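You operate a simulated robot arm through the tools that you are given. There is no shell and no other tool.

Carry out the task below with a simulated robot arm. There is one attempt and no reset: what you move stays moved.

JOB
Prime the pump until the priming glass stands blue, then open the discharge.
Fine: open the yellow suction handle and the white priming handle; shut the white one before you open the green discharge lever.

It is judged by the outcome, as a careful person would: the job done as asked, and still so three seconds after it is handed in. It fails if anything else is knocked over, pushed out of place, dropped, spilled or broken.

ROBOT AND FRAMES
A 6-joint arm with a two-finger parallel gripper, fixed in place. Base frame: the origin is at the foot of the arm, x ahead of it, y to its left, z up. Lengths are in mm, angles in rad, forces in N, time in s.
With the tool pointing down near the work surface it reaches from about 260 to 680 mm from the base axis. Its first joint turns from -1.152 to 1.152 rad. Payload 2.9 kg.
Tool frame: the origin (TCP) lies between the finger pads and is the grasp point; the fingertips stand 30 mm ahead of it; z points along the fingers, y is the line along which they close. Largest opening 110 mm; finger width 20, thickness 10; the body of the gripper, 48 by 112 mm, starts 55 mm behind the TCP.
Orientation is that of the tool frame in the base frame, as a unit quaternion [w, x, y, z]. With the fingers straight down and closing along the base's y, the tool's x points along the base's -x, its y along +y and its z along -z.

CONTROLS
- The arm moves only by the tool jog_arm. Its argument "commands" is a list that holds one entry, the list of rows, each a list of 6 numbers: the shift along the tool's x, y, z in units of 50 mm (1.0 is 50 mm), then the turn, a rotation vector about the tool's x, y, z in units of 4 degrees (1.0 is 4 degrees). In form: [[[x, y, z, ax, ay, az], ...]]. A call has 1 to 20 rows; each row shifts and turns the commanded pose from where the row before left it, along the tool's axes as they then stand. "jaw" is the opening, from 0 (shut) to 1 (fully open), set as the call begins (left out, the last holds). A call with a number of a shift or a turn outside -1 to 1 is refused whole. Each row takes 0.2 s and may step no farther than 50 mm and 0.15 rad from the row before; otherwise, or with a gripper value out of range, the whole call is refused. Where a pose cannot be reached the arm comes as near as it can. A force on the tool above 40 N (or 10 N above the force at the start of the call, whichever is more), or a blocked arm, ends the call early, and 0.2 s more pass. The fingers move at their own pace (about 108 mm/s each) and stop on an object; they squeeze with about 44 N. The grip force told is the motor's: it shows also when the fingers shut on nothing. Time passes only in rows, and 0.2 s behind the last, so rows that do not move let the fingers close. It gives the time, the measured TCP pose, the force on the tool (base axes), the opening and the grip force at its end, in the units of the frame above (readings bear some noise), with the torque about the TCP (base axes, N m) and any sound that the robot's microphone picked up, and new pictures: "views" is both (left out), scene, wrist or none.
- Cameras (640 x 400 px; columns grow to the right, rows downward): "scene" is fixed at [96.4, 466.9, 1371.9]; the picture's right is [-0.41, -0.91, 0.00], its down [-0.61, 0.28, -0.74] and it looks along [0.67, -0.31, -0.67] (base axes); focal length 214 px, centre (320, 200). "wrist" rides on the gripper at [72, 17, -103] in the tool frame; the picture's right is [-0.23, 0.97, 0.00], its down [-0.76, -0.18, -0.62] and it looks along [-0.61, -0.14, 0.78] (tool axes); focal length 222 px, centre (320, 200). There is no depth. A picture from a camera that has moved, and an enlarged one, comes with that camera's place and axes in the base frame and with its lens.
- close_up(camera, box): a new picture of the part [left, top, right, bottom] of that camera's present view, enlarged. No time passes.
- finish_job(): hands the job in; it is judged then, once.

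Places have to be worked out from the pictures, the camera data and where the tool is seen. Open the gripper and draw the arm clear of the work before you hand the job in, unless the task says otherwise.

The tools are called after "Call:" as name(argument=value, ...) on one line, values as JSON. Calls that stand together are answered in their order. jog_arm: Moves the arm, as the interface text tells. Its arguments: {"type":"object","properties":{"commands":{"type":"array","items":{"type":"array","items":{"type":"array","items":{"type":"number"}}}},"jaw":{"type":"number"},"views":{"type":"string","enum":["both","scene","wrist","none"]}},"required":["commands"]} The other tools are called the same way: close_up (camera, box) takes an enlarged picture of a part of a camera's view; finish_job () hands the job in.

At the start:

```text
t: 0.0
ee_pos: [290.8, 126.5, 1347.1]
orientation: [0.002, 0.0, 1.0, 0.001]
contact_force: [-0.7, -0.6, 0.2]
torque: [0.02, -0.02, -0.03]
opening: 109.9
grip_force: 0.0
```

scene: 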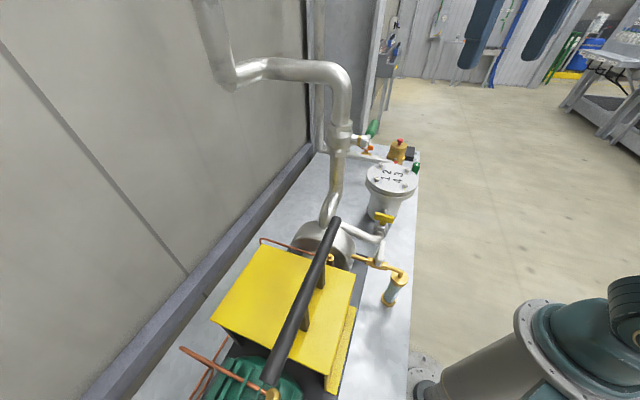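
wrist: 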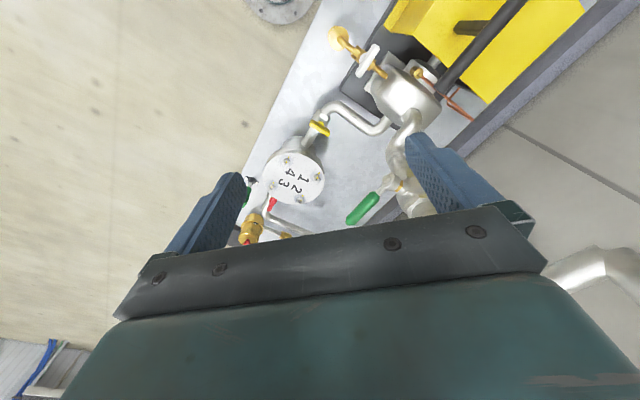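

The pictures show a pump skid with a yellow handle, a white handle, a green lever and a sight glass. I start with enlarged views to find each part before moving anything.

Call:
close_up(camera="scene", box=[240, 100, 440, 225])

Call:
close_up(camera="scene", box=[280, 200, 440, 300])

Call:
close_up(camera="wrist", box=[300, 0, 460, 100])

Call:
close_up(camera="wrist", box=[220, 90, 460, 240])

```text
3.20 times, centred on (340, 162) of scene
camera zoom: at [96.4, 466.9, 1371.9], right [-0.41, -0.91, 0.0], down [-0.61, 0.28, -0.74], along [0.67, -0.31, -0.67], focal length 686 px, centre (256, 320)
```

zoom: 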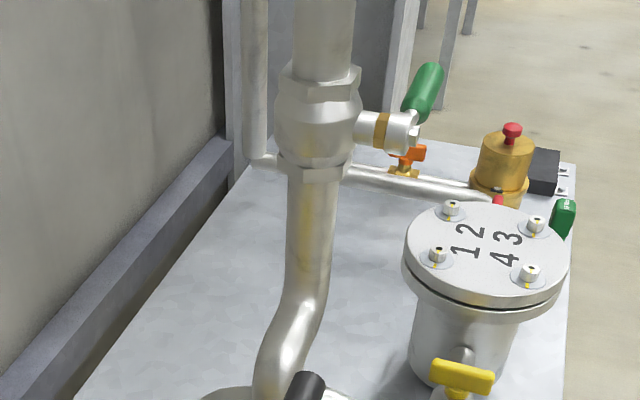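

```text
4.00 times, centred on (360, 250) of scene
camera zoom: at [96.4, 466.9, 1371.9], right [-0.41, -0.91, 0.0], down [-0.61, 0.28, -0.74], along [0.67, -0.31, -0.67], focal length 858 px, centre (160, 0)
```

zoom: 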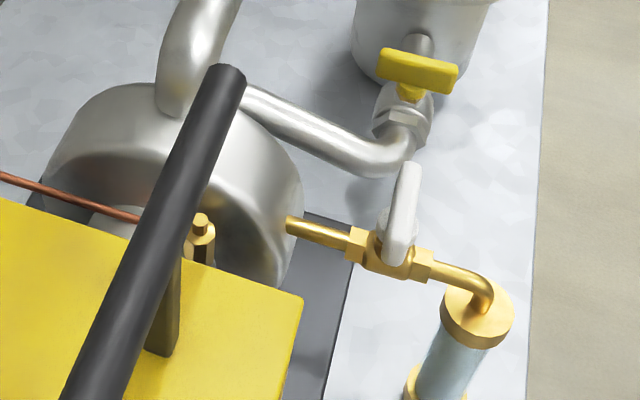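

```text
4.00 times, centred on (380, 50) of wrist
camera zoom: at [218.6, 144.4, 1447.5], right [0.23, 0.97, 0.0], down [0.76, -0.18, 0.63], along [0.61, -0.14, -0.78], focal length 888 px, centre (80, 800)
```

zoom: 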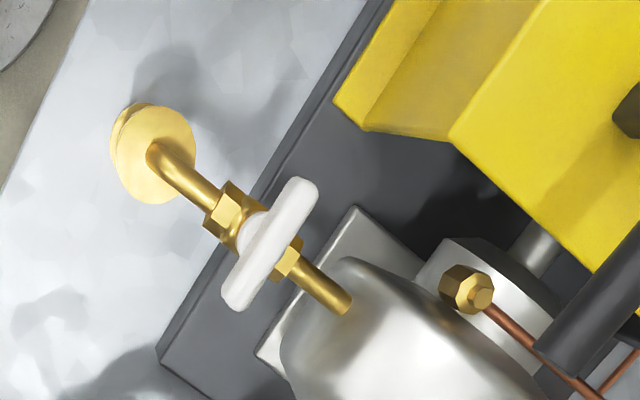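

```text
2.67 times, centred on (340, 165) of wrist
camera zoom: at [218.6, 144.4, 1447.5], right [0.23, 0.97, 0.0], down [0.76, -0.18, 0.63], along [0.61, -0.14, -0.78], focal length 592 px, centre (267, 293)
```

zoom: 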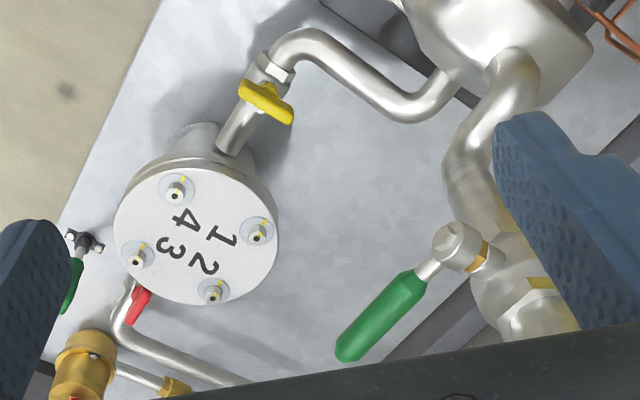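

Triangulating from both cameras puts the white handle near (297, 220, 944), the yellow near (428, 95, 882), and the green lever pivot near (433, 207, 1166). The skid sits at about 45° in the base frame. I look closer at the glass, the black bar and the green lever.

Call:
close_up(camera="scene", box=[350, 240, 430, 310])

Call:
close_up(camera="scene", box=[320, 110, 400, 160])

Call:
close_up(camera="scene", box=[160, 200, 420, 400])

Call:
close_up(camera="scene", box=[360, 190, 410, 225])

Call:
close_up(camera="wrist", box=[340, 170, 440, 230])

Call:
close_up(camera="wrist", box=[290, 100, 360, 150])

```text
5.71 times, centred on (390, 275) of scene
camera zoom: at [96.4, 466.9, 1371.9], right [-0.41, -0.91, 0.0], down [-0.61, 0.28, -0.74], along [0.67, -0.31, -0.67], focal length 1226 px, centre (-80, -229)
```

zoom: 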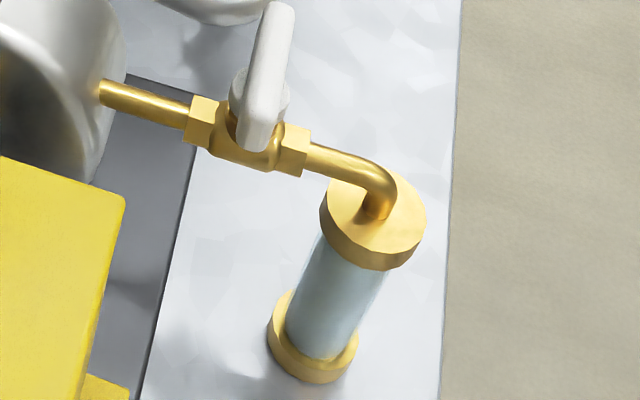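

```text
8.00 times, centred on (360, 135) of scene
camera zoom: at [96.4, 466.9, 1371.9], right [-0.41, -0.91, 0.0], down [-0.61, 0.28, -0.74], along [0.67, -0.31, -0.67], focal length 1716 px, centre (0, 720)
```

zoom: 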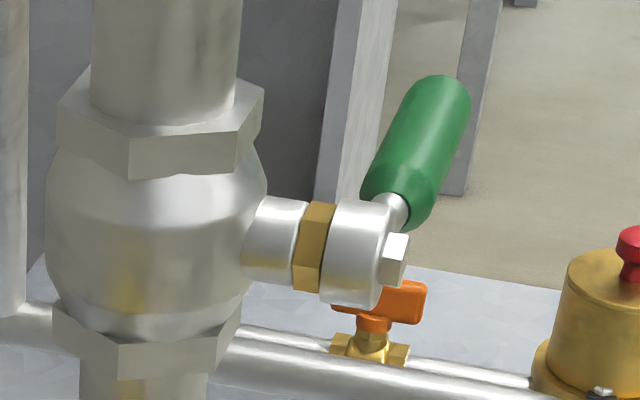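

```text
2.00 times, centred on (290, 300) of scene
camera zoom: at [96.4, 466.9, 1371.9], right [-0.41, -0.91, 0.0], down [-0.61, 0.28, -0.74], along [0.67, -0.31, -0.67], focal length 429 px, centre (380, 0)
```

zoom: 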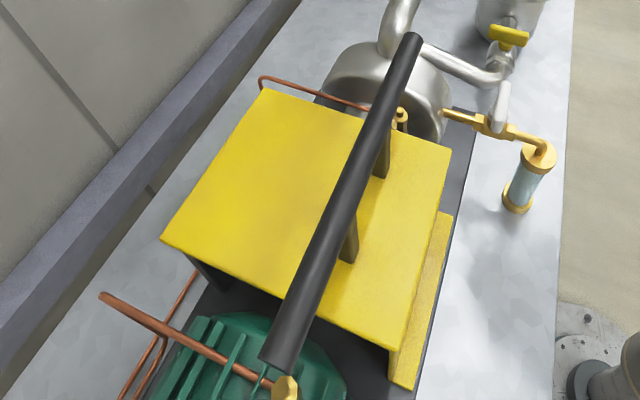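

```text
11.43 times, centred on (385, 208) of scene
camera zoom: at [96.4, 466.9, 1371.9], right [-0.41, -0.91, 0.0], down [-0.61, 0.28, -0.74], along [0.67, -0.31, -0.67], focal length 2451 px, centre (-423, 114)
```

zoom: 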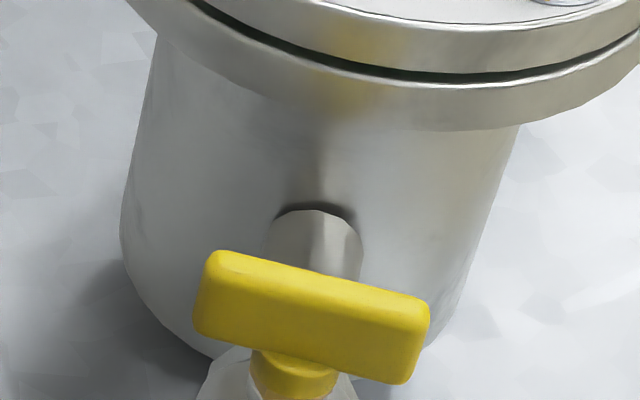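

```text
6.40 times, centred on (390, 200) of wrist
camera zoom: at [218.6, 144.4, 1447.5], right [0.23, 0.97, 0.0], down [0.76, -0.18, 0.63], along [0.61, -0.14, -0.78], focal length 1422 px, centre (-128, 200)
```

zoom: 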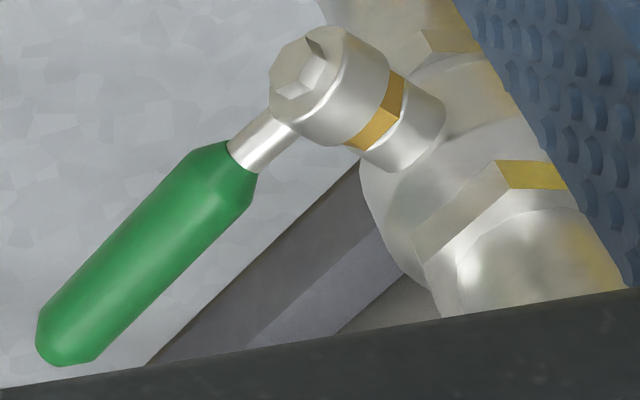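

```text
8.00 times, centred on (325, 125) of wrist
camera zoom: at [218.6, 144.4, 1447.5], right [0.23, 0.97, 0.0], down [0.76, -0.18, 0.63], along [0.61, -0.14, -0.78], focal length 1777 px, centre (280, 800)
```

zoom: 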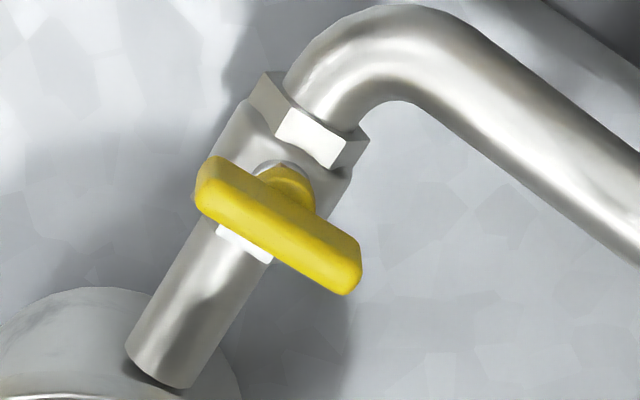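

The yellow handle lies along about 46° in base yaw, across its pipe, so it is shut. I turn the tool by +46° so the fingers will straddle it, narrow the jaws, and come down a little to see the arm and the handle better.

Call:
jog_arm(commands=[[[0, 0, 0.2, 0, 0, -1], [0, 0, 0.2, 0, 0, -1], [0, 0, 0.2, 0, 0, -1], [0, 0, 0.2, 0, 0, -1], [0, 0, 0.2, 0, 0, -1], [0, 0, 0.2, 0, 0, -1], [0, 0, 0.2, 0, 0, -1], [0, 0, 0.2, 0, 0, -1], [0, 0, 0.2, 0, 0, -1], [0, 0, 0.2, 0, 0, -1], [0, 0, 0.2, 0, 0, -1], [0, 0, 0.2, 0, 0, -0.5]]], jaw=0.4)

```text
t: 2.6
ee_pos: [291.1, 128.4, 1225.8]
orientation: [0.003, -0.392, 0.92, 0.0]
contact_force: [-0.2, 0.0, 0.2]
torque: [0.03, 0.0, -0.02]
opening: 44.0
grip_force: 0.1
camera wrist: at [228.9, 87.8, 1327.6], right [-0.54, 0.84, 0.0], down [0.65, 0.42, 0.63], along [0.53, 0.34, -0.78], focal length 222 px, centre (320, 200)
```

scene: 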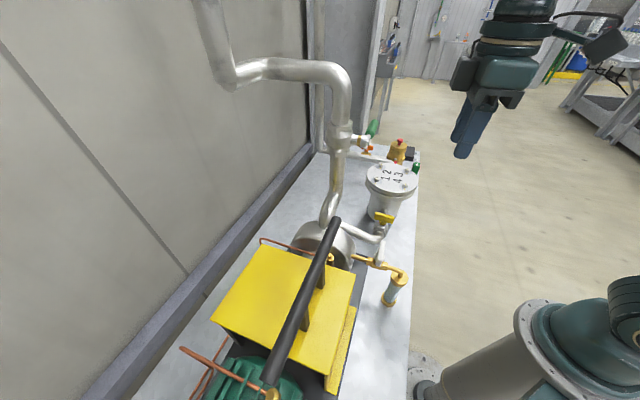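
wrist: 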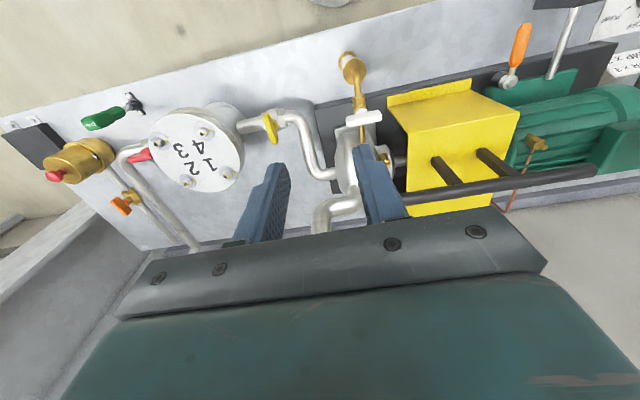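

The tool is now turned by 46° and the wrist camera shows the skid from a new angle. I zoom in on the yellow and white handles to refine their positions.

Call:
close_up(camera="wrist", box=[220, 90, 320, 160])

Call:
close_up(camera="wrist", box=[310, 40, 430, 190])

Call:
close_up(camera="scene", box=[400, 0, 640, 170])

```text
5.71 times, centred on (270, 125) of wrist
camera zoom: at [228.9, 87.8, 1327.6], right [-0.54, 0.84, 0.0], down [0.65, 0.42, 0.63], along [0.53, 0.34, -0.78], focal length 1269 px, centre (606, 629)
```

zoom: 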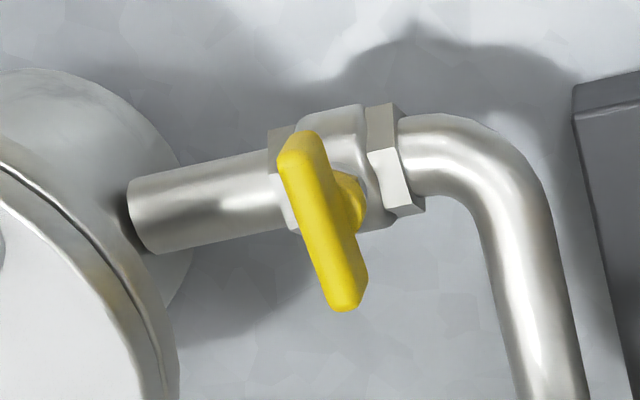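

```text
2.67 times, centred on (370, 115) of wrist
camera zoom: at [228.9, 87.8, 1327.6], right [-0.54, 0.84, 0.0], down [0.65, 0.42, 0.63], along [0.53, 0.34, -0.78], focal length 592 px, centre (187, 427)
```

zoom: 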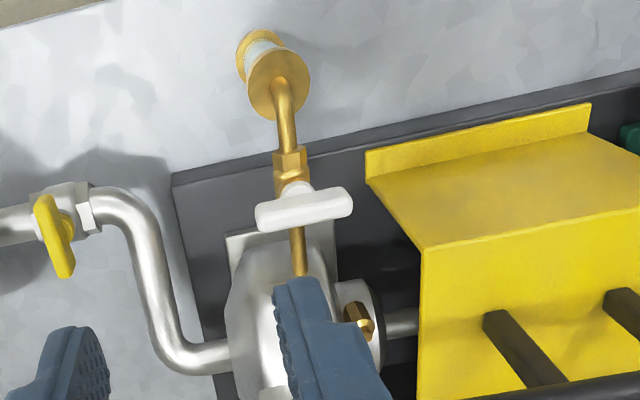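

```text
2.35 times, centred on (520, 85) of scene
camera zoom: at [96.4, 466.9, 1371.9], right [-0.41, -0.91, 0.0], down [-0.61, 0.28, -0.74], along [0.67, -0.31, -0.67], focal length 505 px, centre (-151, 471)
```

zoom: 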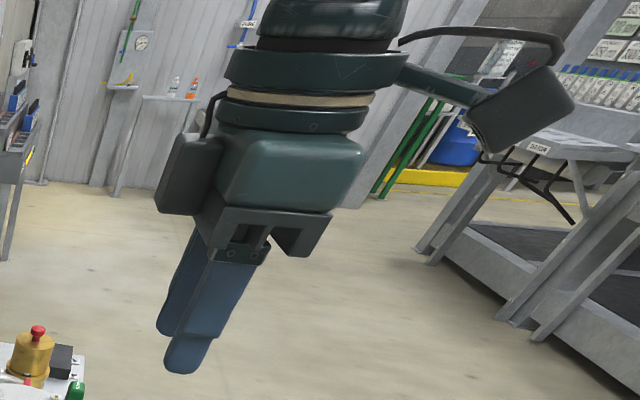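

Both views agree on the yellow handle at about (427, 96, 884) and the white one at (296, 221, 944). To stay away from the green lever (z≈1163) I descend on the near side of it, to about (375, 40, 1010), and check the arm's clearance there.

Call:
jog_arm(commands=[[[0.013, -0.304, 0.54, 0, 0, 0], [0.013, -0.304, 0.54, 0, 0, 0], [0.013, -0.304, 0.54, 0, 0, 0], [0.013, -0.304, 0.54, 0, 0, 0], [0.013, -0.304, 0.54, 0, 0, 0], [0.013, -0.304, 0.54, 0, 0, 0], [0.013, -0.304, 0.54, 0, 0, 0], [0.013, -0.304, 0.54, 0, 0, 0]]])

```text
t: 4.4
ee_pos: [375.4, 38.1, 1010.1]
orientation: [0.002, -0.391, 0.92, -0.001]
contact_force: [0.4, 0.4, -0.6]
torque: [0.02, 0.01, -0.01]
opening: 44.0
grip_force: 0.1
camera wrist: at [313.5, -1.2, 1111.2], right [-0.54, 0.84, 0.0], down [0.65, 0.42, 0.63], along [0.53, 0.34, -0.78], focal length 222 px, centre (320, 200)
```

scene: 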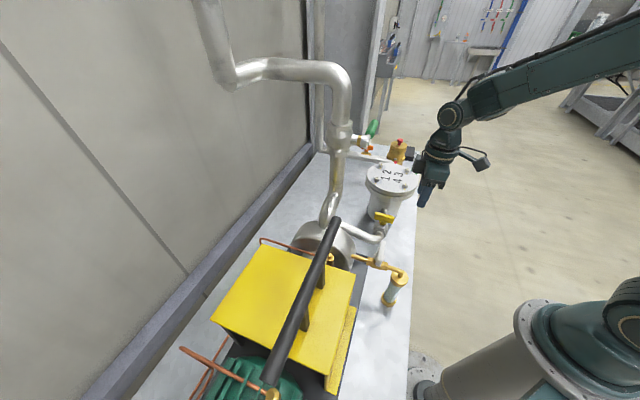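
wrist: 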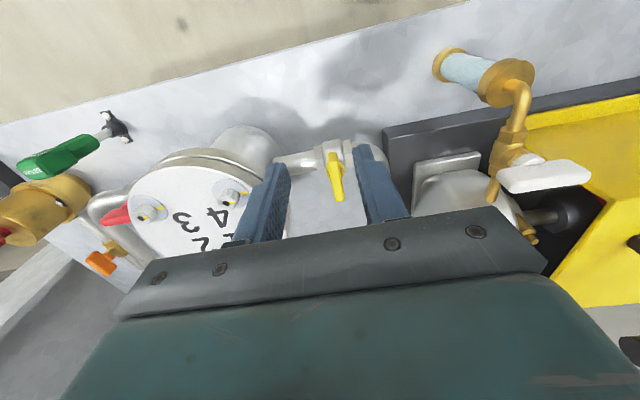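

Call:
close_up(camera="scene", box=[320, 70, 520, 230])

Call:
close_up(camera="wrist", box=[230, 120, 430, 245])

Call:
close_up(camera="wrist", box=[420, 30, 620, 240])

```text
2.50 times, centred on (420, 150) of scene
camera zoom: at [96.3, 466.9, 1371.9], right [-0.41, -0.91, 0.0], down [-0.61, 0.28, -0.74], along [0.67, -0.31, -0.67], focal length 536 px, centre (70, 325)
```

zoom: 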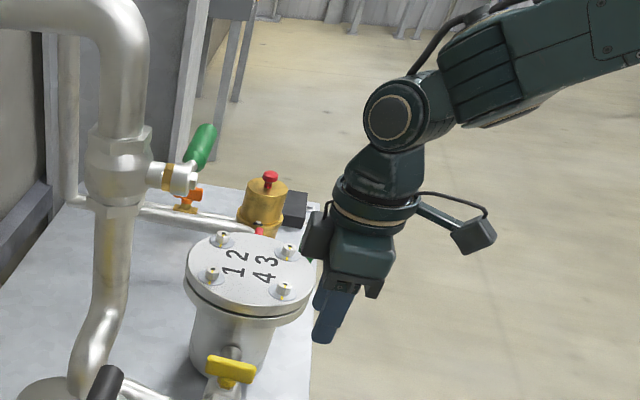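

```text
3.20 times, centred on (330, 182) of wrist
camera zoom: at [313.5, -1.2, 1111.2], right [-0.54, 0.84, 0.0], down [0.65, 0.42, 0.63], along [0.53, 0.34, -0.78], focal length 711 px, centre (288, 256)
```

zoom: 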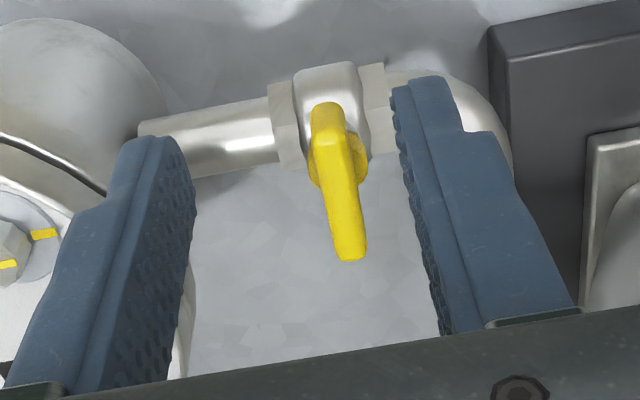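

```text
1.90 times, centred on (520, 135) of wrist
camera zoom: at [313.5, -1.2, 1111.2], right [-0.54, 0.84, 0.0], down [0.65, 0.42, 0.63], along [0.53, 0.34, -0.78], focal length 423 px, centre (-61, 324)
```

zoom: 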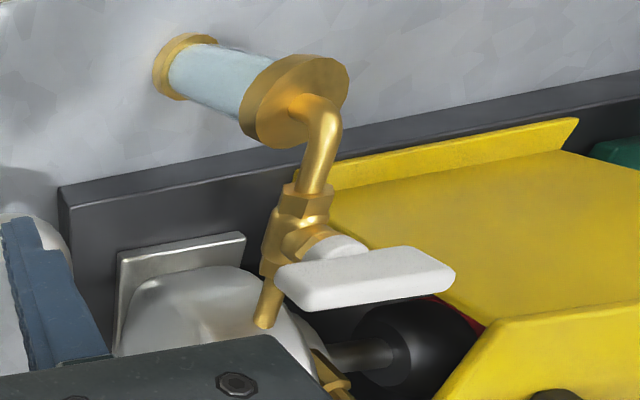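

The arm's wrist stays well below and to the near side of the green lever. I slide over the yellow handle at z≈960, trimming the yaw slightly, before lowering onto it.

Call:
jog_arm(commands=[[[-0.31, 0.01, 0.2, 0, 0, 0], [-0.31, 0.01, 0.2, 0, 0, 0], [-0.31, 0.01, 0.2, 0, 0, 0], [-0.31, 0.01, 0.2, 0, 0, 0], [-0.31, 0.01, 0.2, 0, 0, 0], [0, 0, 0, 0, 0, 0.4]]])

```text
t: 5.8
ee_pos: [427.9, 95.2, 960.6]
orientation: [0.002, -0.378, 0.926, 0.0]
contact_force: [-0.2, -0.8, -0.2]
torque: [-0.01, 0.03, -0.02]
opening: 44.1
grip_force: 0.0
camera wrist: at [364.4, 58.7, 1061.9], right [-0.52, 0.85, 0.0], down [0.67, 0.41, 0.63], along [0.54, 0.32, -0.78], focal length 222 px, centre (320, 200)
```

scene: 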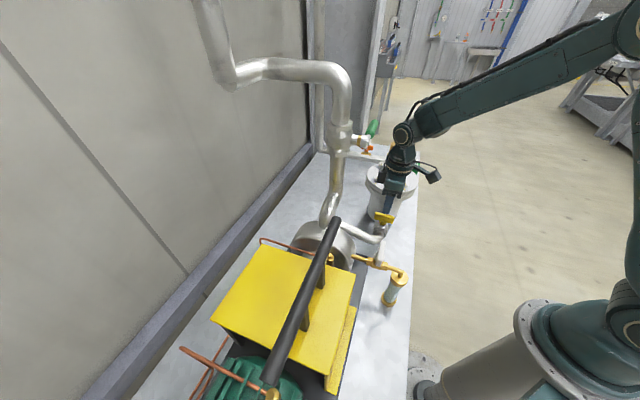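
wrist: 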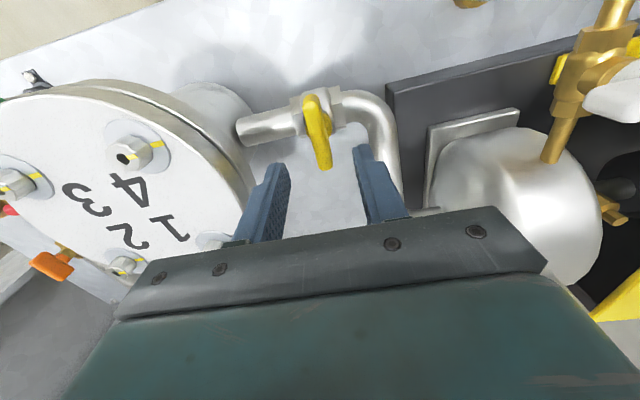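

The handle appears right where the TCP axis projects (about (320, 136) in the wrist image). A quick zoom to confirm alignment and the height of the tank lid against the gripper.

Call:
close_up(camera="wrist", box=[230, 70, 430, 230])

Call:
close_up(camera="scene", box=[330, 110, 450, 240])

```text
2.50 times, centred on (330, 150) of wrist
camera zoom: at [364.4, 58.7, 1061.9], right [-0.52, 0.85, 0.0], down [0.67, 0.41, 0.63], along [0.54, 0.32, -0.78], focal length 555 px, centre (295, 325)
```

zoom: 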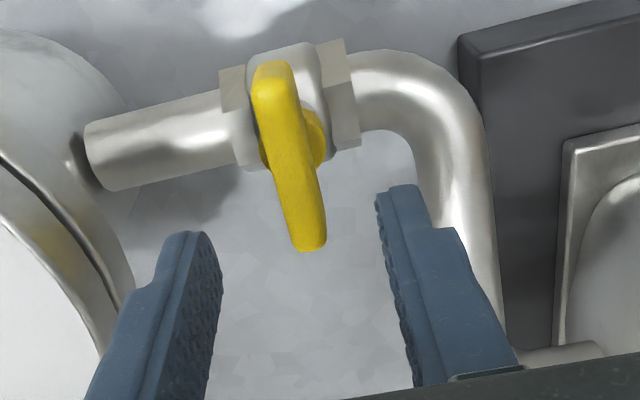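

```text
3.08 times, centred on (390, 175) of scene
camera zoom: at [96.4, 466.9, 1371.9], right [-0.41, -0.91, 0.0], down [-0.61, 0.28, -0.74], along [0.67, -0.31, -0.67], focal length 660 px, centre (105, 277)
```

zoom: 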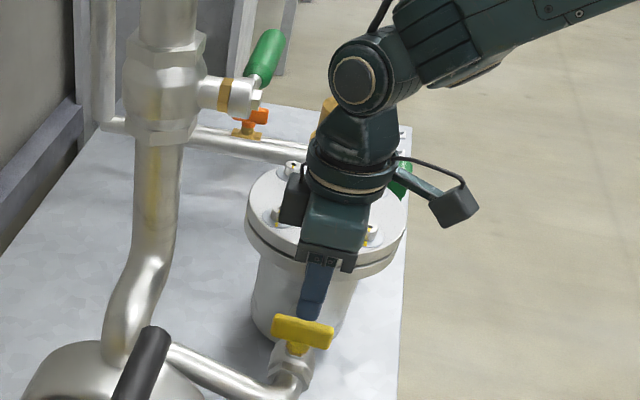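

Alignment is good: the handle centre falls at about (427, 96) with yaw near 44°, and the gripper body will end some 20 mm above the tank lid. I lower 54 mm straight down with the jaws still at 44 mm.

Call:
jog_arm(commands=[[[0, 0, 0.18, 0, 0, 0], [0, 0, 0.18, 0, 0, 0], [0, 0, 0.18, 0, 0, 0], [0, 0, 0.18, 0, 0, 0], [0, 0, 0.18, 0, 0, 0], [0, 0, 0.18, 0, 0, 0]]])

```text
t: 7.2
ee_pos: [427.7, 95.6, 906.3]
orientation: [0.003, -0.378, 0.926, 0.0]
contact_force: [0.3, -0.1, -0.2]
torque: [0.0, 0.03, 0.01]
opening: 44.0
grip_force: 0.0
camera wrist: at [364.3, 58.0, 1008.5], right [-0.52, 0.85, 0.0], down [0.67, 0.41, 0.63], along [0.54, 0.32, -0.78], focal length 222 px, centre (320, 200)
```

scene: 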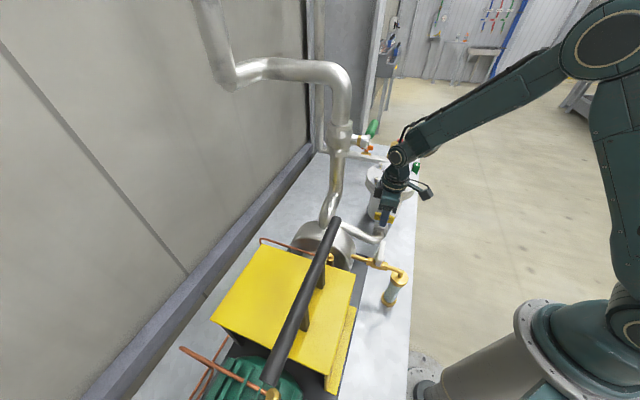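
wrist: 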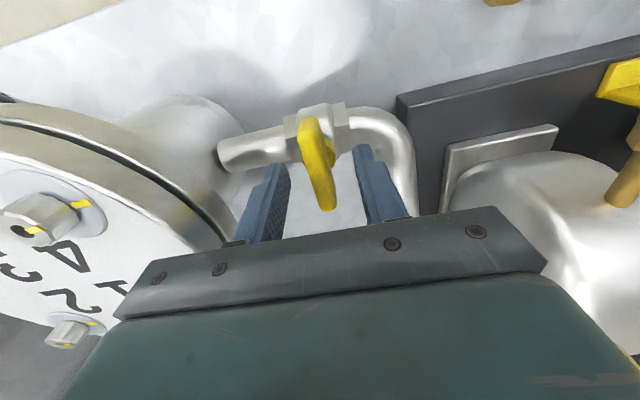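

Call:
close_up(camera="wrist", box=[230, 90, 430, 230])

Call:
close_up(camera="scene", box=[350, 130, 450, 240])

```text
2.86 times, centred on (330, 160) of wrist
camera zoom: at [364.3, 58.0, 1008.5], right [-0.52, 0.85, 0.0], down [0.67, 0.41, 0.63], along [0.54, 0.32, -0.78], focal length 635 px, centre (291, 314)
```

zoom: 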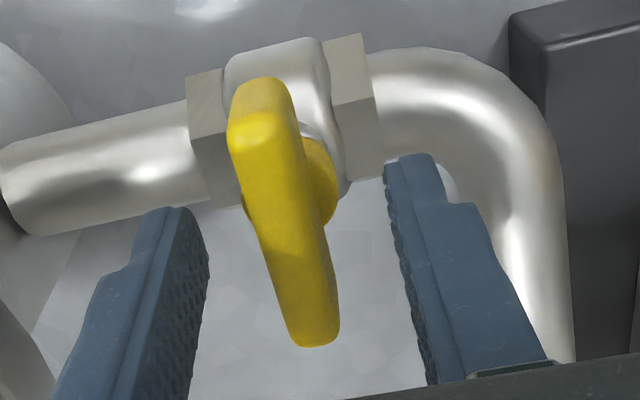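

```text
3.64 times, centred on (400, 185) of scene
camera zoom: at [96.4, 466.9, 1371.9], right [-0.41, -0.91, 0.0], down [-0.61, 0.28, -0.74], along [0.67, -0.31, -0.67], focal length 780 px, centre (29, 254)
```

zoom: 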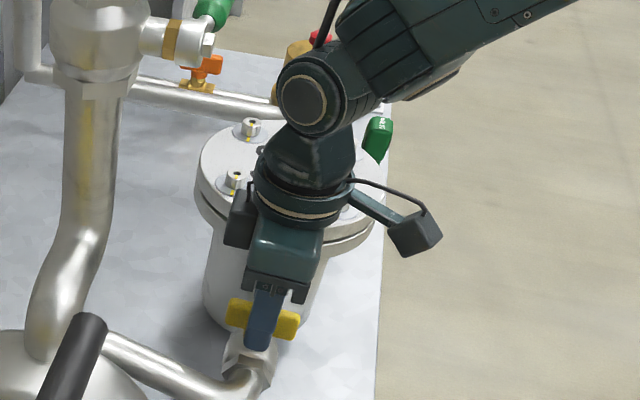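

The fingers straddle the handle centrally. I close the jaws on it.

Call:
jog_arm(commands=[[[0, 0, 0, 0, 0, 0], [0, 0, 0, 0, 0, 0], [0, 0, 0, 0, 0, 0]]], jaw=0)

```text
t: 8.0
ee_pos: [427.8, 95.8, 907.4]
orientation: [0.003, -0.378, 0.926, 0.0]
contact_force: [4.0, -4.9, -3.7]
torque: [0.22, -0.1, 0.86]
opening: 12.4
grip_force: 45.1
camera wrist: at [364.5, 57.7, 1008.4], right [-0.52, 0.85, 0.0], down [0.67, 0.41, 0.63], along [0.54, 0.32, -0.78], focal length 222 px, centre (320, 200)
```

scene: 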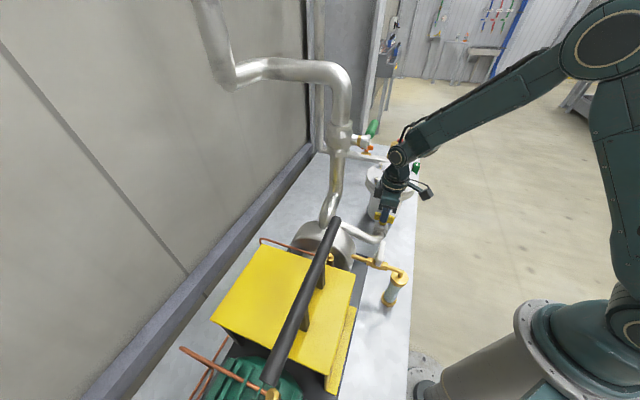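
wrist: 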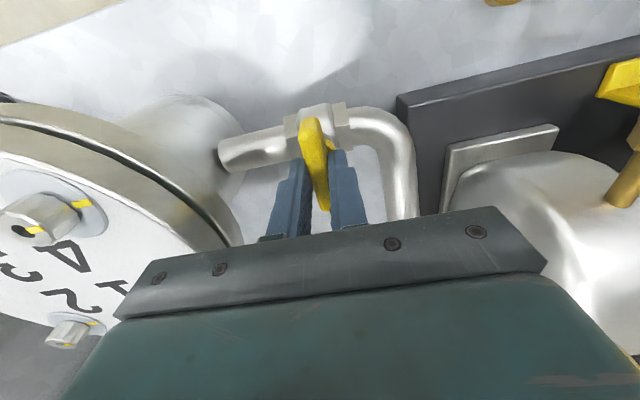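

The jaws hold the handle (12.4 mm thick, 45 N). I try a small turn counter-clockwise seen from above (the usual opening direction) and watch the torque.

Call:
jog_arm(commands=[[[0, 0, 0, 0, 0, -0.5], [0, 0, 0, 0, 0, -0.5], [0, 0, 0, 0, 0, -0.5], [0, 0, 0, 0, 0, -0.5]]], views="wrist")

```text
t: 9.0
ee_pos: [428.1, 95.6, 907.1]
orientation: [0.002, -0.441, 0.897, 0.0]
contact_force: [3.2, -2.6, 1.3]
torque: [0.23, -0.03, -0.05]
opening: 13.0
grip_force: 44.9
camera wrist: at [370.4, 49.2, 1008.4], right [-0.63, 0.77, 0.0], down [0.6, 0.49, 0.63], along [0.49, 0.4, -0.78], focal length 222 px, centre (320, 200)
```

wrist: 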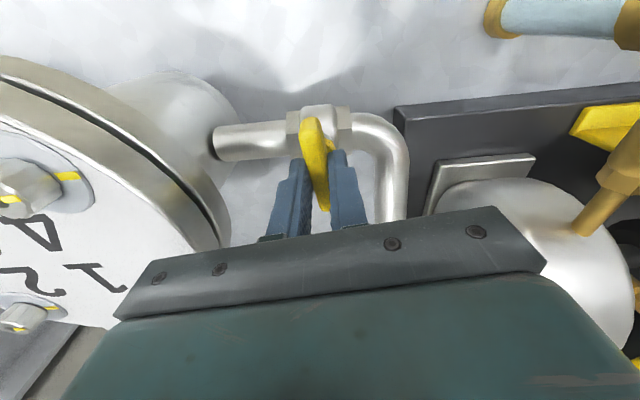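

The torque stays small after 8° and the handle follows the fingers. I continue counter-clockwise a bit.

Call:
jog_arm(commands=[[[0, 0, 0, 0, 0, -0.5], [0, 0, 0, 0, 0, -0.5], [0, 0, 0, 0, 0, -0.5], [0, 0, 0, 0, 0, -0.5]]], views="wrist")

Call:
close_up(camera="wrist", box=[230, 90, 430, 230])

```text
t: 10.0
ee_pos: [427.9, 95.7, 907.5]
orientation: [0.002, -0.503, 0.864, -0.002]
contact_force: [-1.6, -8.0, 21.2]
torque: [0.27, 0.34, -0.02]
opening: 12.7
grip_force: 45.0
camera wrist: at [377.3, 41.8, 1008.4], right [-0.73, 0.68, 0.0], down [0.53, 0.57, 0.63], along [0.43, 0.46, -0.78], focal length 222 px, centre (320, 200)
```

wrist: 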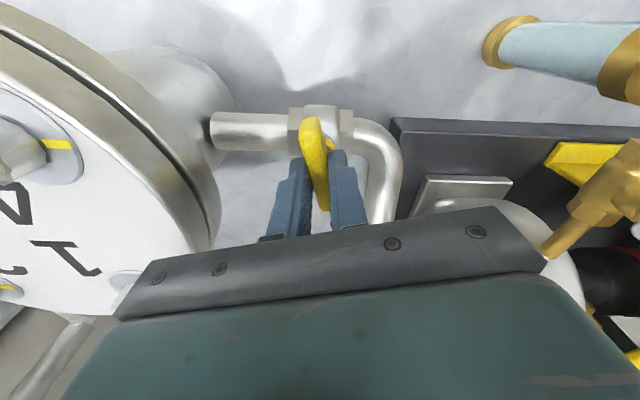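

```text
2.86 times, centred on (330, 160) of wrist
camera zoom: at [377.3, 41.8, 1008.4], right [-0.73, 0.68, 0.0], down [0.53, 0.57, 0.63], along [0.43, 0.46, -0.78], focal length 635 px, centre (291, 314)
```

zoom: 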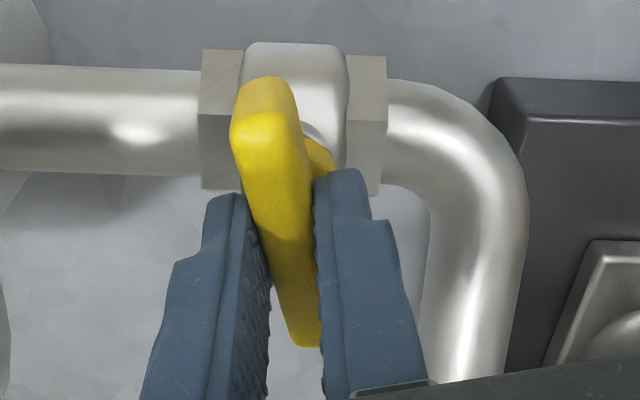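

The handle has followed by 16° without resisting torque, so this is the free direction, but there is 21 N upward on the fingertips, probably touching the hub below. I release, raise 5 mm, and grip again.

Call:
jog_arm(commands=[[[0, 0, 0, 0, 0, 0], [0, 0, 0, 0, 0, 0], [0, 0, -0.05, 0, 0, 0], [0, 0, -0.05, 0, 0, 0]]], jaw=0.25, views="none")

Call:
close_up(camera="wrist", box=[230, 90, 430, 230])

Call:
close_up(camera="scene", box=[350, 130, 450, 240])

```text
t: 11.0
ee_pos: [428.5, 96.4, 910.8]
orientation: [0.001, -0.503, 0.864, -0.001]
contact_force: [-0.7, 0.4, 0.5]
torque: [0.01, 0.02, -0.01]
opening: 27.7
grip_force: 0.0
```

```text
2.86 times, centred on (330, 160) of wrist
camera zoom: at [377.1, 42.7, 1012.8], right [-0.73, 0.68, 0.0], down [0.53, 0.57, 0.63], along [0.43, 0.46, -0.78], focal length 635 px, centre (291, 314)
```

zoom: 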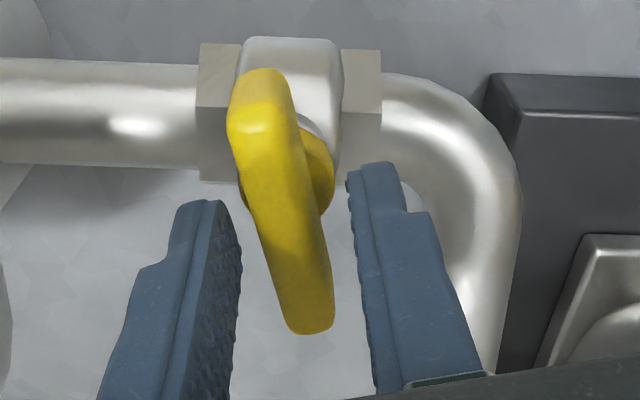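

```text
3.64 times, centred on (400, 185) of scene
camera zoom: at [96.3, 466.9, 1371.9], right [-0.41, -0.91, 0.0], down [-0.61, 0.28, -0.74], along [0.67, -0.31, -0.67], focal length 780 px, centre (29, 254)
```

zoom: 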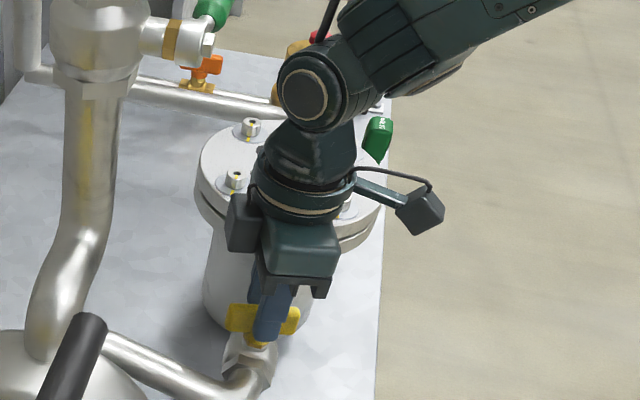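

The released handle stays at its new angle and the force is gone. I regrip and continue counter-clockwise.

Call:
jog_arm(commands=[[[0, 0, 0, 0, 0, 0], [0, 0, 0, 0, 0, 0], [0, 0, 0, 0, 0, -0.75], [0, 0, 0, 0, 0, -0.75], [0, 0, 0, 0, 0, -0.75], [0, 0, 0, 0, 0, -0.75]]], jaw=0, views="wrist")

```text
t: 12.4
ee_pos: [428.2, 96.7, 911.0]
orientation: [0.002, -0.592, 0.806, -0.001]
contact_force: [6.0, -1.8, -5.5]
torque: [0.92, -0.24, -0.03]
opening: 12.8
grip_force: 45.1
camera wrist: at [390.2, 33.0, 1012.9], right [-0.86, 0.51, 0.0], down [0.4, 0.67, 0.63], along [0.32, 0.54, -0.78], focal length 222 px, centre (320, 200)
```

wrist: 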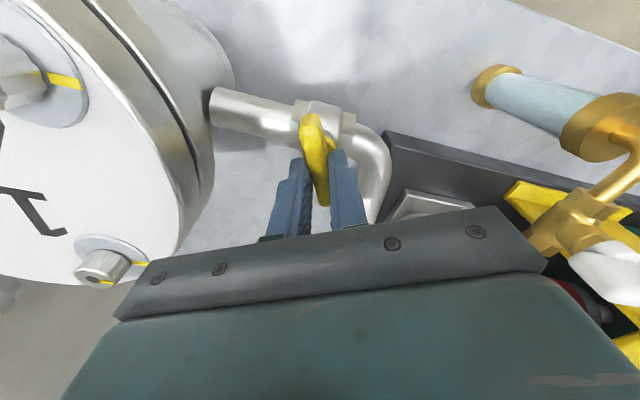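

Now at 72° with low torque about the vertical, so the handle is still turning freely. I continue.

Call:
jog_arm(commands=[[[0, 0, 0, 0, 0, -1], [0, 0, 0, 0, 0, -1], [0, 0, 0, 0, 0, -1], [0, 0, 0, 0, 0, -1], [0, 0, 0, 0, 0, -1], [0, 0, 0, 0, 0, -1], [0, 0, 0, 0, 0, -1], [0, 0, 0, 0, 0, -1]]], views="both")

```text
t: 14.2
ee_pos: [427.3, 95.6, 912.0]
orientation: [0.0, 0.791, -0.612, 0.0]
contact_force: [-5.8, 4.6, 0.7]
torque: [1.2, 0.41, -0.02]
opening: 12.7
grip_force: 44.5
camera wrist: at [429.7, 22.7, 1013.0], right [-1.0, -0.02, 0.0], down [-0.02, 0.78, 0.62], along [-0.01, 0.62, -0.78], focal length 222 px, centre (320, 200)
```

scene: 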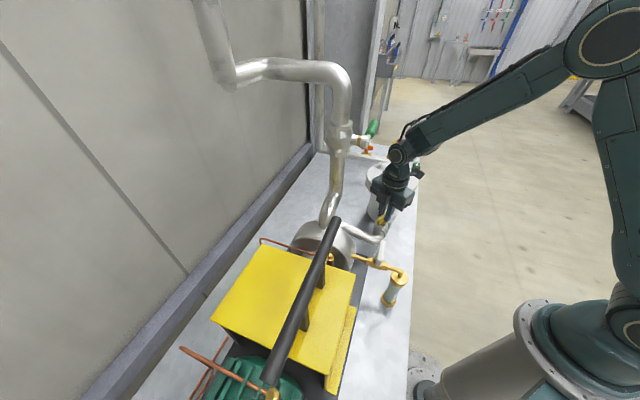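
wrist: 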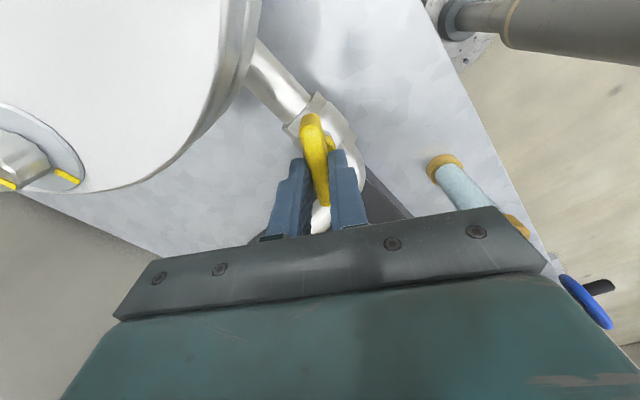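

At 104° now, still free. About 30° remain until the handle lies along its pipe; I go on in smaller chunks.

Call:
jog_arm(commands=[[[0, 0, 0, 0, 0, -1], [0, 0, 0, 0, 0, -1], [0, 0, 0, 0, 0, -1], [0, 0, 0, 0, 0, -1], [0, 0, 0, 0, 0, -1]]], views="wrist")

```text
t: 15.4
ee_pos: [427.1, 97.4, 910.6]
orientation: [-0.001, 0.885, -0.466, -0.001]
contact_force: [-14.6, 3.8, 1.3]
torque: [0.95, 0.88, 0.0]
opening: 12.7
grip_force: 45.1
camera wrist: at [454.7, 27.7, 1013.1], right [-0.93, -0.36, 0.0], down [-0.28, 0.73, 0.62], along [-0.23, 0.58, -0.78], focal length 222 px, centre (320, 200)
```

wrist: 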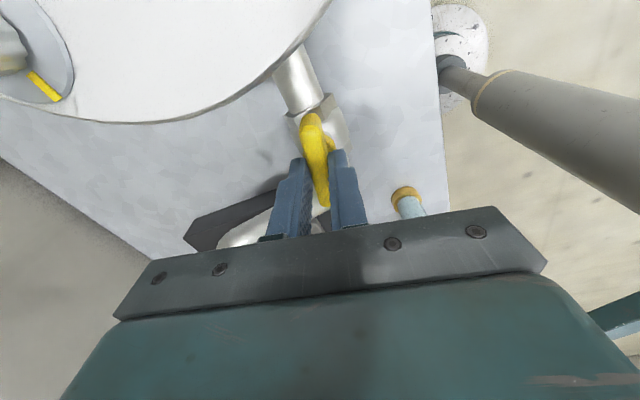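

Yaw is 124°; a 15 N side force suggests the valve axis is a millimetre or so off the tool axis, so I shift slightly to relieve it and turn the remaining ~11°.

Call:
jog_arm(commands=[[[-0.024, 0.02, 0, 0, 0, 0], [0, 0, 0, 0, 0, -0.7], [0, 0, 0, 0, 0, -0.7], [0, 0, 0, 0, 0, -0.7]]], views="wrist")

Call:
close_up(camera="wrist", box=[230, 60, 430, 230])

Call:
close_up(camera="scene", box=[340, 130, 440, 310])

```text
t: 16.4
ee_pos: [426.4, 95.6, 911.9]
orientation: [0.0, 0.916, -0.401, 0.002]
contact_force: [-4.9, 1.0, -15.3]
torque: [-0.95, -0.69, -0.03]
opening: 12.7
grip_force: 45.3
camera wrist: at [463.9, 32.3, 1013.3], right [-0.87, -0.49, 0.0], down [-0.39, 0.68, 0.62], along [-0.31, 0.54, -0.78], focal length 222 px, centre (320, 200)
```

wrist: 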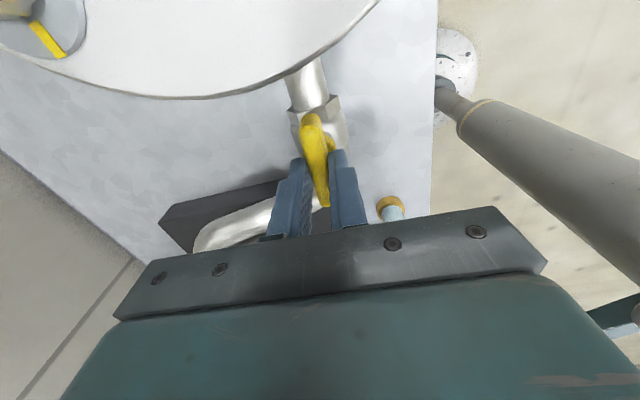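

```text
2.35 times, centred on (330, 145) of wrist
camera zoom: at [463.9, 32.3, 1013.3], right [-0.87, -0.49, 0.0], down [-0.39, 0.68, 0.62], along [-0.31, 0.54, -0.78], focal length 523 px, centre (296, 329)
```

zoom: 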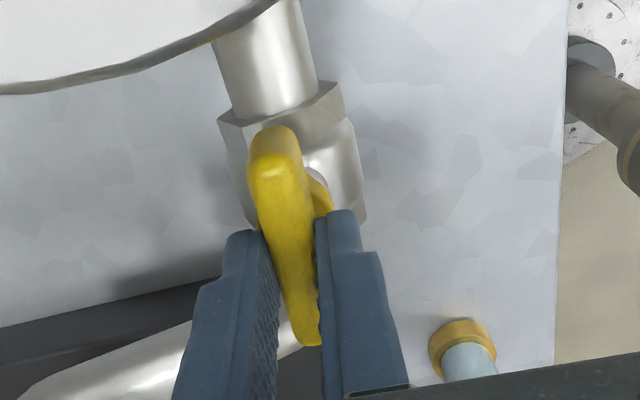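

```text
2.22 times, centred on (390, 220) of scene
camera zoom: at [96.4, 467.0, 1371.8], right [-0.41, -0.91, 0.0], down [-0.61, 0.28, -0.74], along [0.67, -0.31, -0.67], focal length 477 px, centre (164, 156)
```

zoom: 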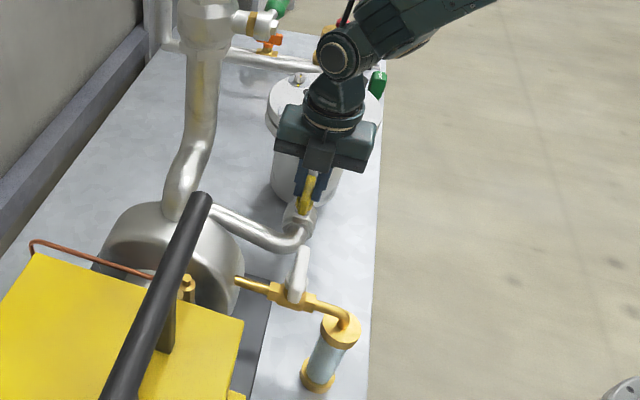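

The handle now lies nearly along its pipe (tool yaw 132.7°). I nudge a few more degrees to find the open stop, watching the torque.

Call:
jog_arm(commands=[[[0, 0, 0, 0, 0, -0.4], [0, 0, 0, 0, 0, -0.4], [0, 0, 0, 0, 0, 0]]], views="none")

```text
t: 17.2
ee_pos: [426.3, 97.0, 911.8]
orientation: [-0.001, 0.927, -0.375, 0.003]
contact_force: [1.4, -1.3, -9.3]
torque: [0.04, 0.56, -1.01]
opening: 12.8
grip_force: 44.8
```

A 1 Nm reaction at 135.9° marks the open stop; yellow is fully open. I release and lift straight up 50 mm to check it.

Call:
jog_arm(commands=[[[0, 0, 0, 0, 0, 0], [0, 0, 0, 0, 0, 0], [0, 0, -0.2, 0, 0, 0], [0, 0, -0.2, 0, 0, 0], [0, 0, -0.2, 0, 0, 0], [0, 0, -0.2, 0, 0, 0], [0, 0, -0.2, 0, 0, 0]]], jaw=0.4, views="both")

Call:
close_up(camera="wrist", box=[230, 40, 430, 230])

Call:
close_up(camera="scene", box=[340, 170, 420, 310])

```text
t: 18.8
ee_pos: [427.8, 94.9, 962.2]
orientation: [0.0, 0.927, -0.375, 0.002]
contact_force: [0.3, 0.0, 0.4]
torque: [-0.03, -0.01, -0.03]
opening: 43.8
grip_force: 0.1
camera wrist: at [467.5, 33.4, 1063.8], right [-0.84, -0.54, 0.0], down [-0.43, 0.66, 0.62], along [-0.34, 0.52, -0.78], focal length 222 px, centre (320, 200)
```

scene: 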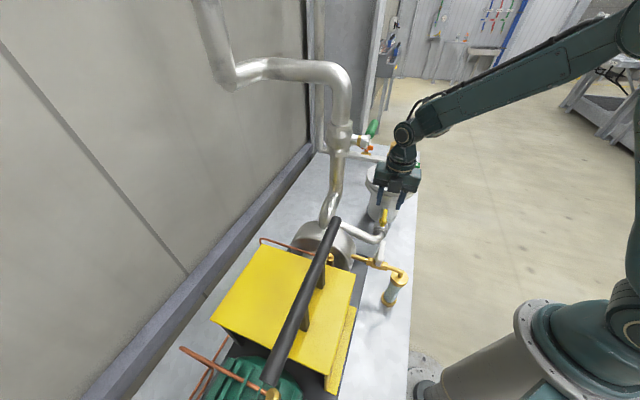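
wrist: 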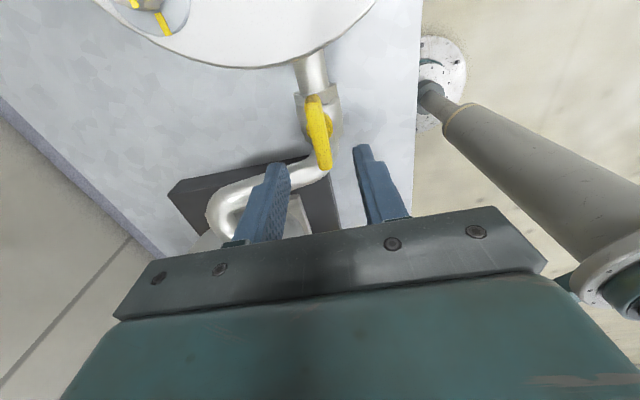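

```text
2.11 times, centred on (330, 135) of wrist
camera zoom: at [467.5, 33.4, 1063.8], right [-0.84, -0.54, 0.0], down [-0.43, 0.66, 0.62], along [-0.34, 0.52, -0.78], focal length 468 px, centre (299, 337)
```

zoom: 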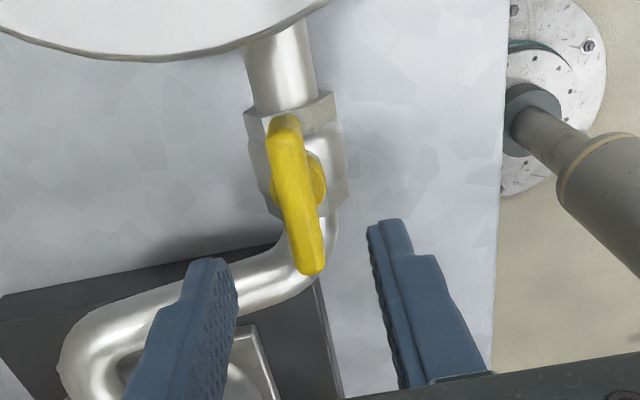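

```text
2.86 times, centred on (380, 240) of scene
camera zoom: at [96.3, 466.9, 1371.9], right [-0.41, -0.91, 0.0], down [-0.61, 0.28, -0.74], along [0.67, -0.31, -0.67], focal length 613 px, centre (149, 86)
```

zoom: 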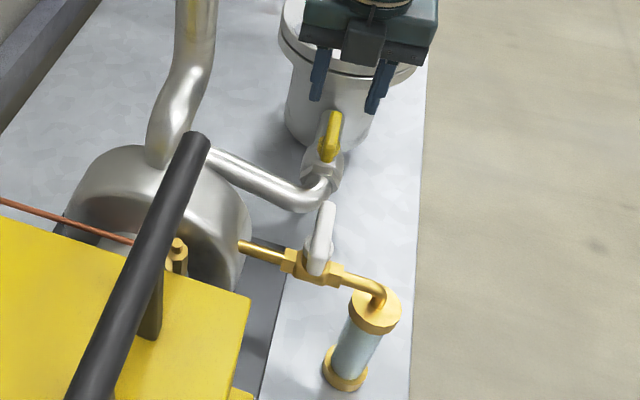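

Yellow is now in line with its pipe. I lift away to a clear spot near (300, 120, 1100), from where I will turn the tool back for the white handle.

Call:
jog_arm(commands=[[[-0.273, 0.177, -0.345, 0, 0, 0], [-0.273, 0.177, -0.345, 0, 0, 0], [-0.273, 0.177, -0.345, 0, 0, 0], [-0.273, 0.177, -0.345, 0, 0, 0], [-0.273, 0.177, -0.345, 0, 0, 0], [-0.273, 0.177, -0.345, 0, 0, 0], [-0.273, 0.177, -0.345, 0, 0, 0], [-0.273, 0.177, -0.345, 0, 0, 0], [0, 0, 0, 0, 0, 1], [0, 0, 0, 0, 0, 1], [0, 0, 0, 0, 0, 1], [0, 0, 0, 0, 0, 1], [0, 0, 0, 0, 0, 1], [0, 0, 0, 0, 0, 1], [0, 0, 0, 0, 0, 1], [0, 0, 0, 0, 0, 1], [0, 0, 0, 0, 0, 1], [0, 0, 0, 0, 0, 1], [0, 0, 0, 0, 0, 1], [0, 0, 0, 0, 0, 1]]], views="both")

```text
t: 23.0
ee_pos: [298.3, 121.6, 1098.2]
orientation: [0.001, -0.694, 0.72, -0.001]
contact_force: [-0.1, 0.3, 0.9]
torque: [0.04, -0.02, -0.01]
opening: 43.9
grip_force: 0.1
camera wrist: at [278.4, 50.3, 1200.2], right [-0.96, 0.26, 0.0], down [0.2, 0.75, 0.62], along [0.17, 0.6, -0.78], focal length 222 px, centre (320, 200)
```

scene: 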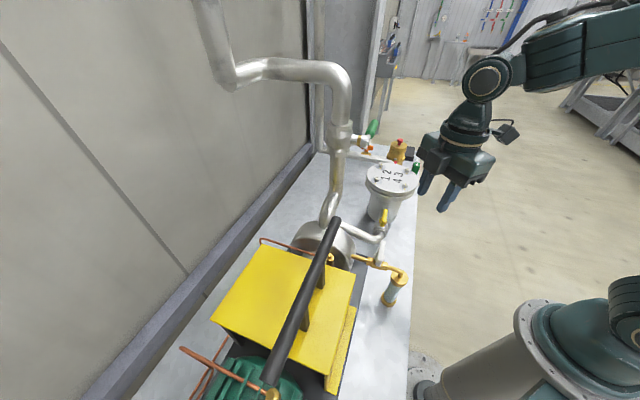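
wrist: 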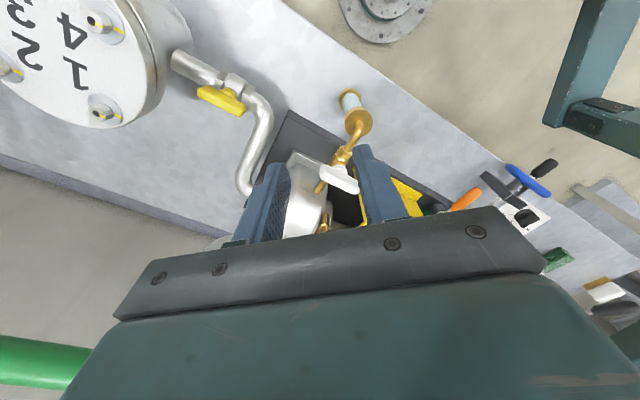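

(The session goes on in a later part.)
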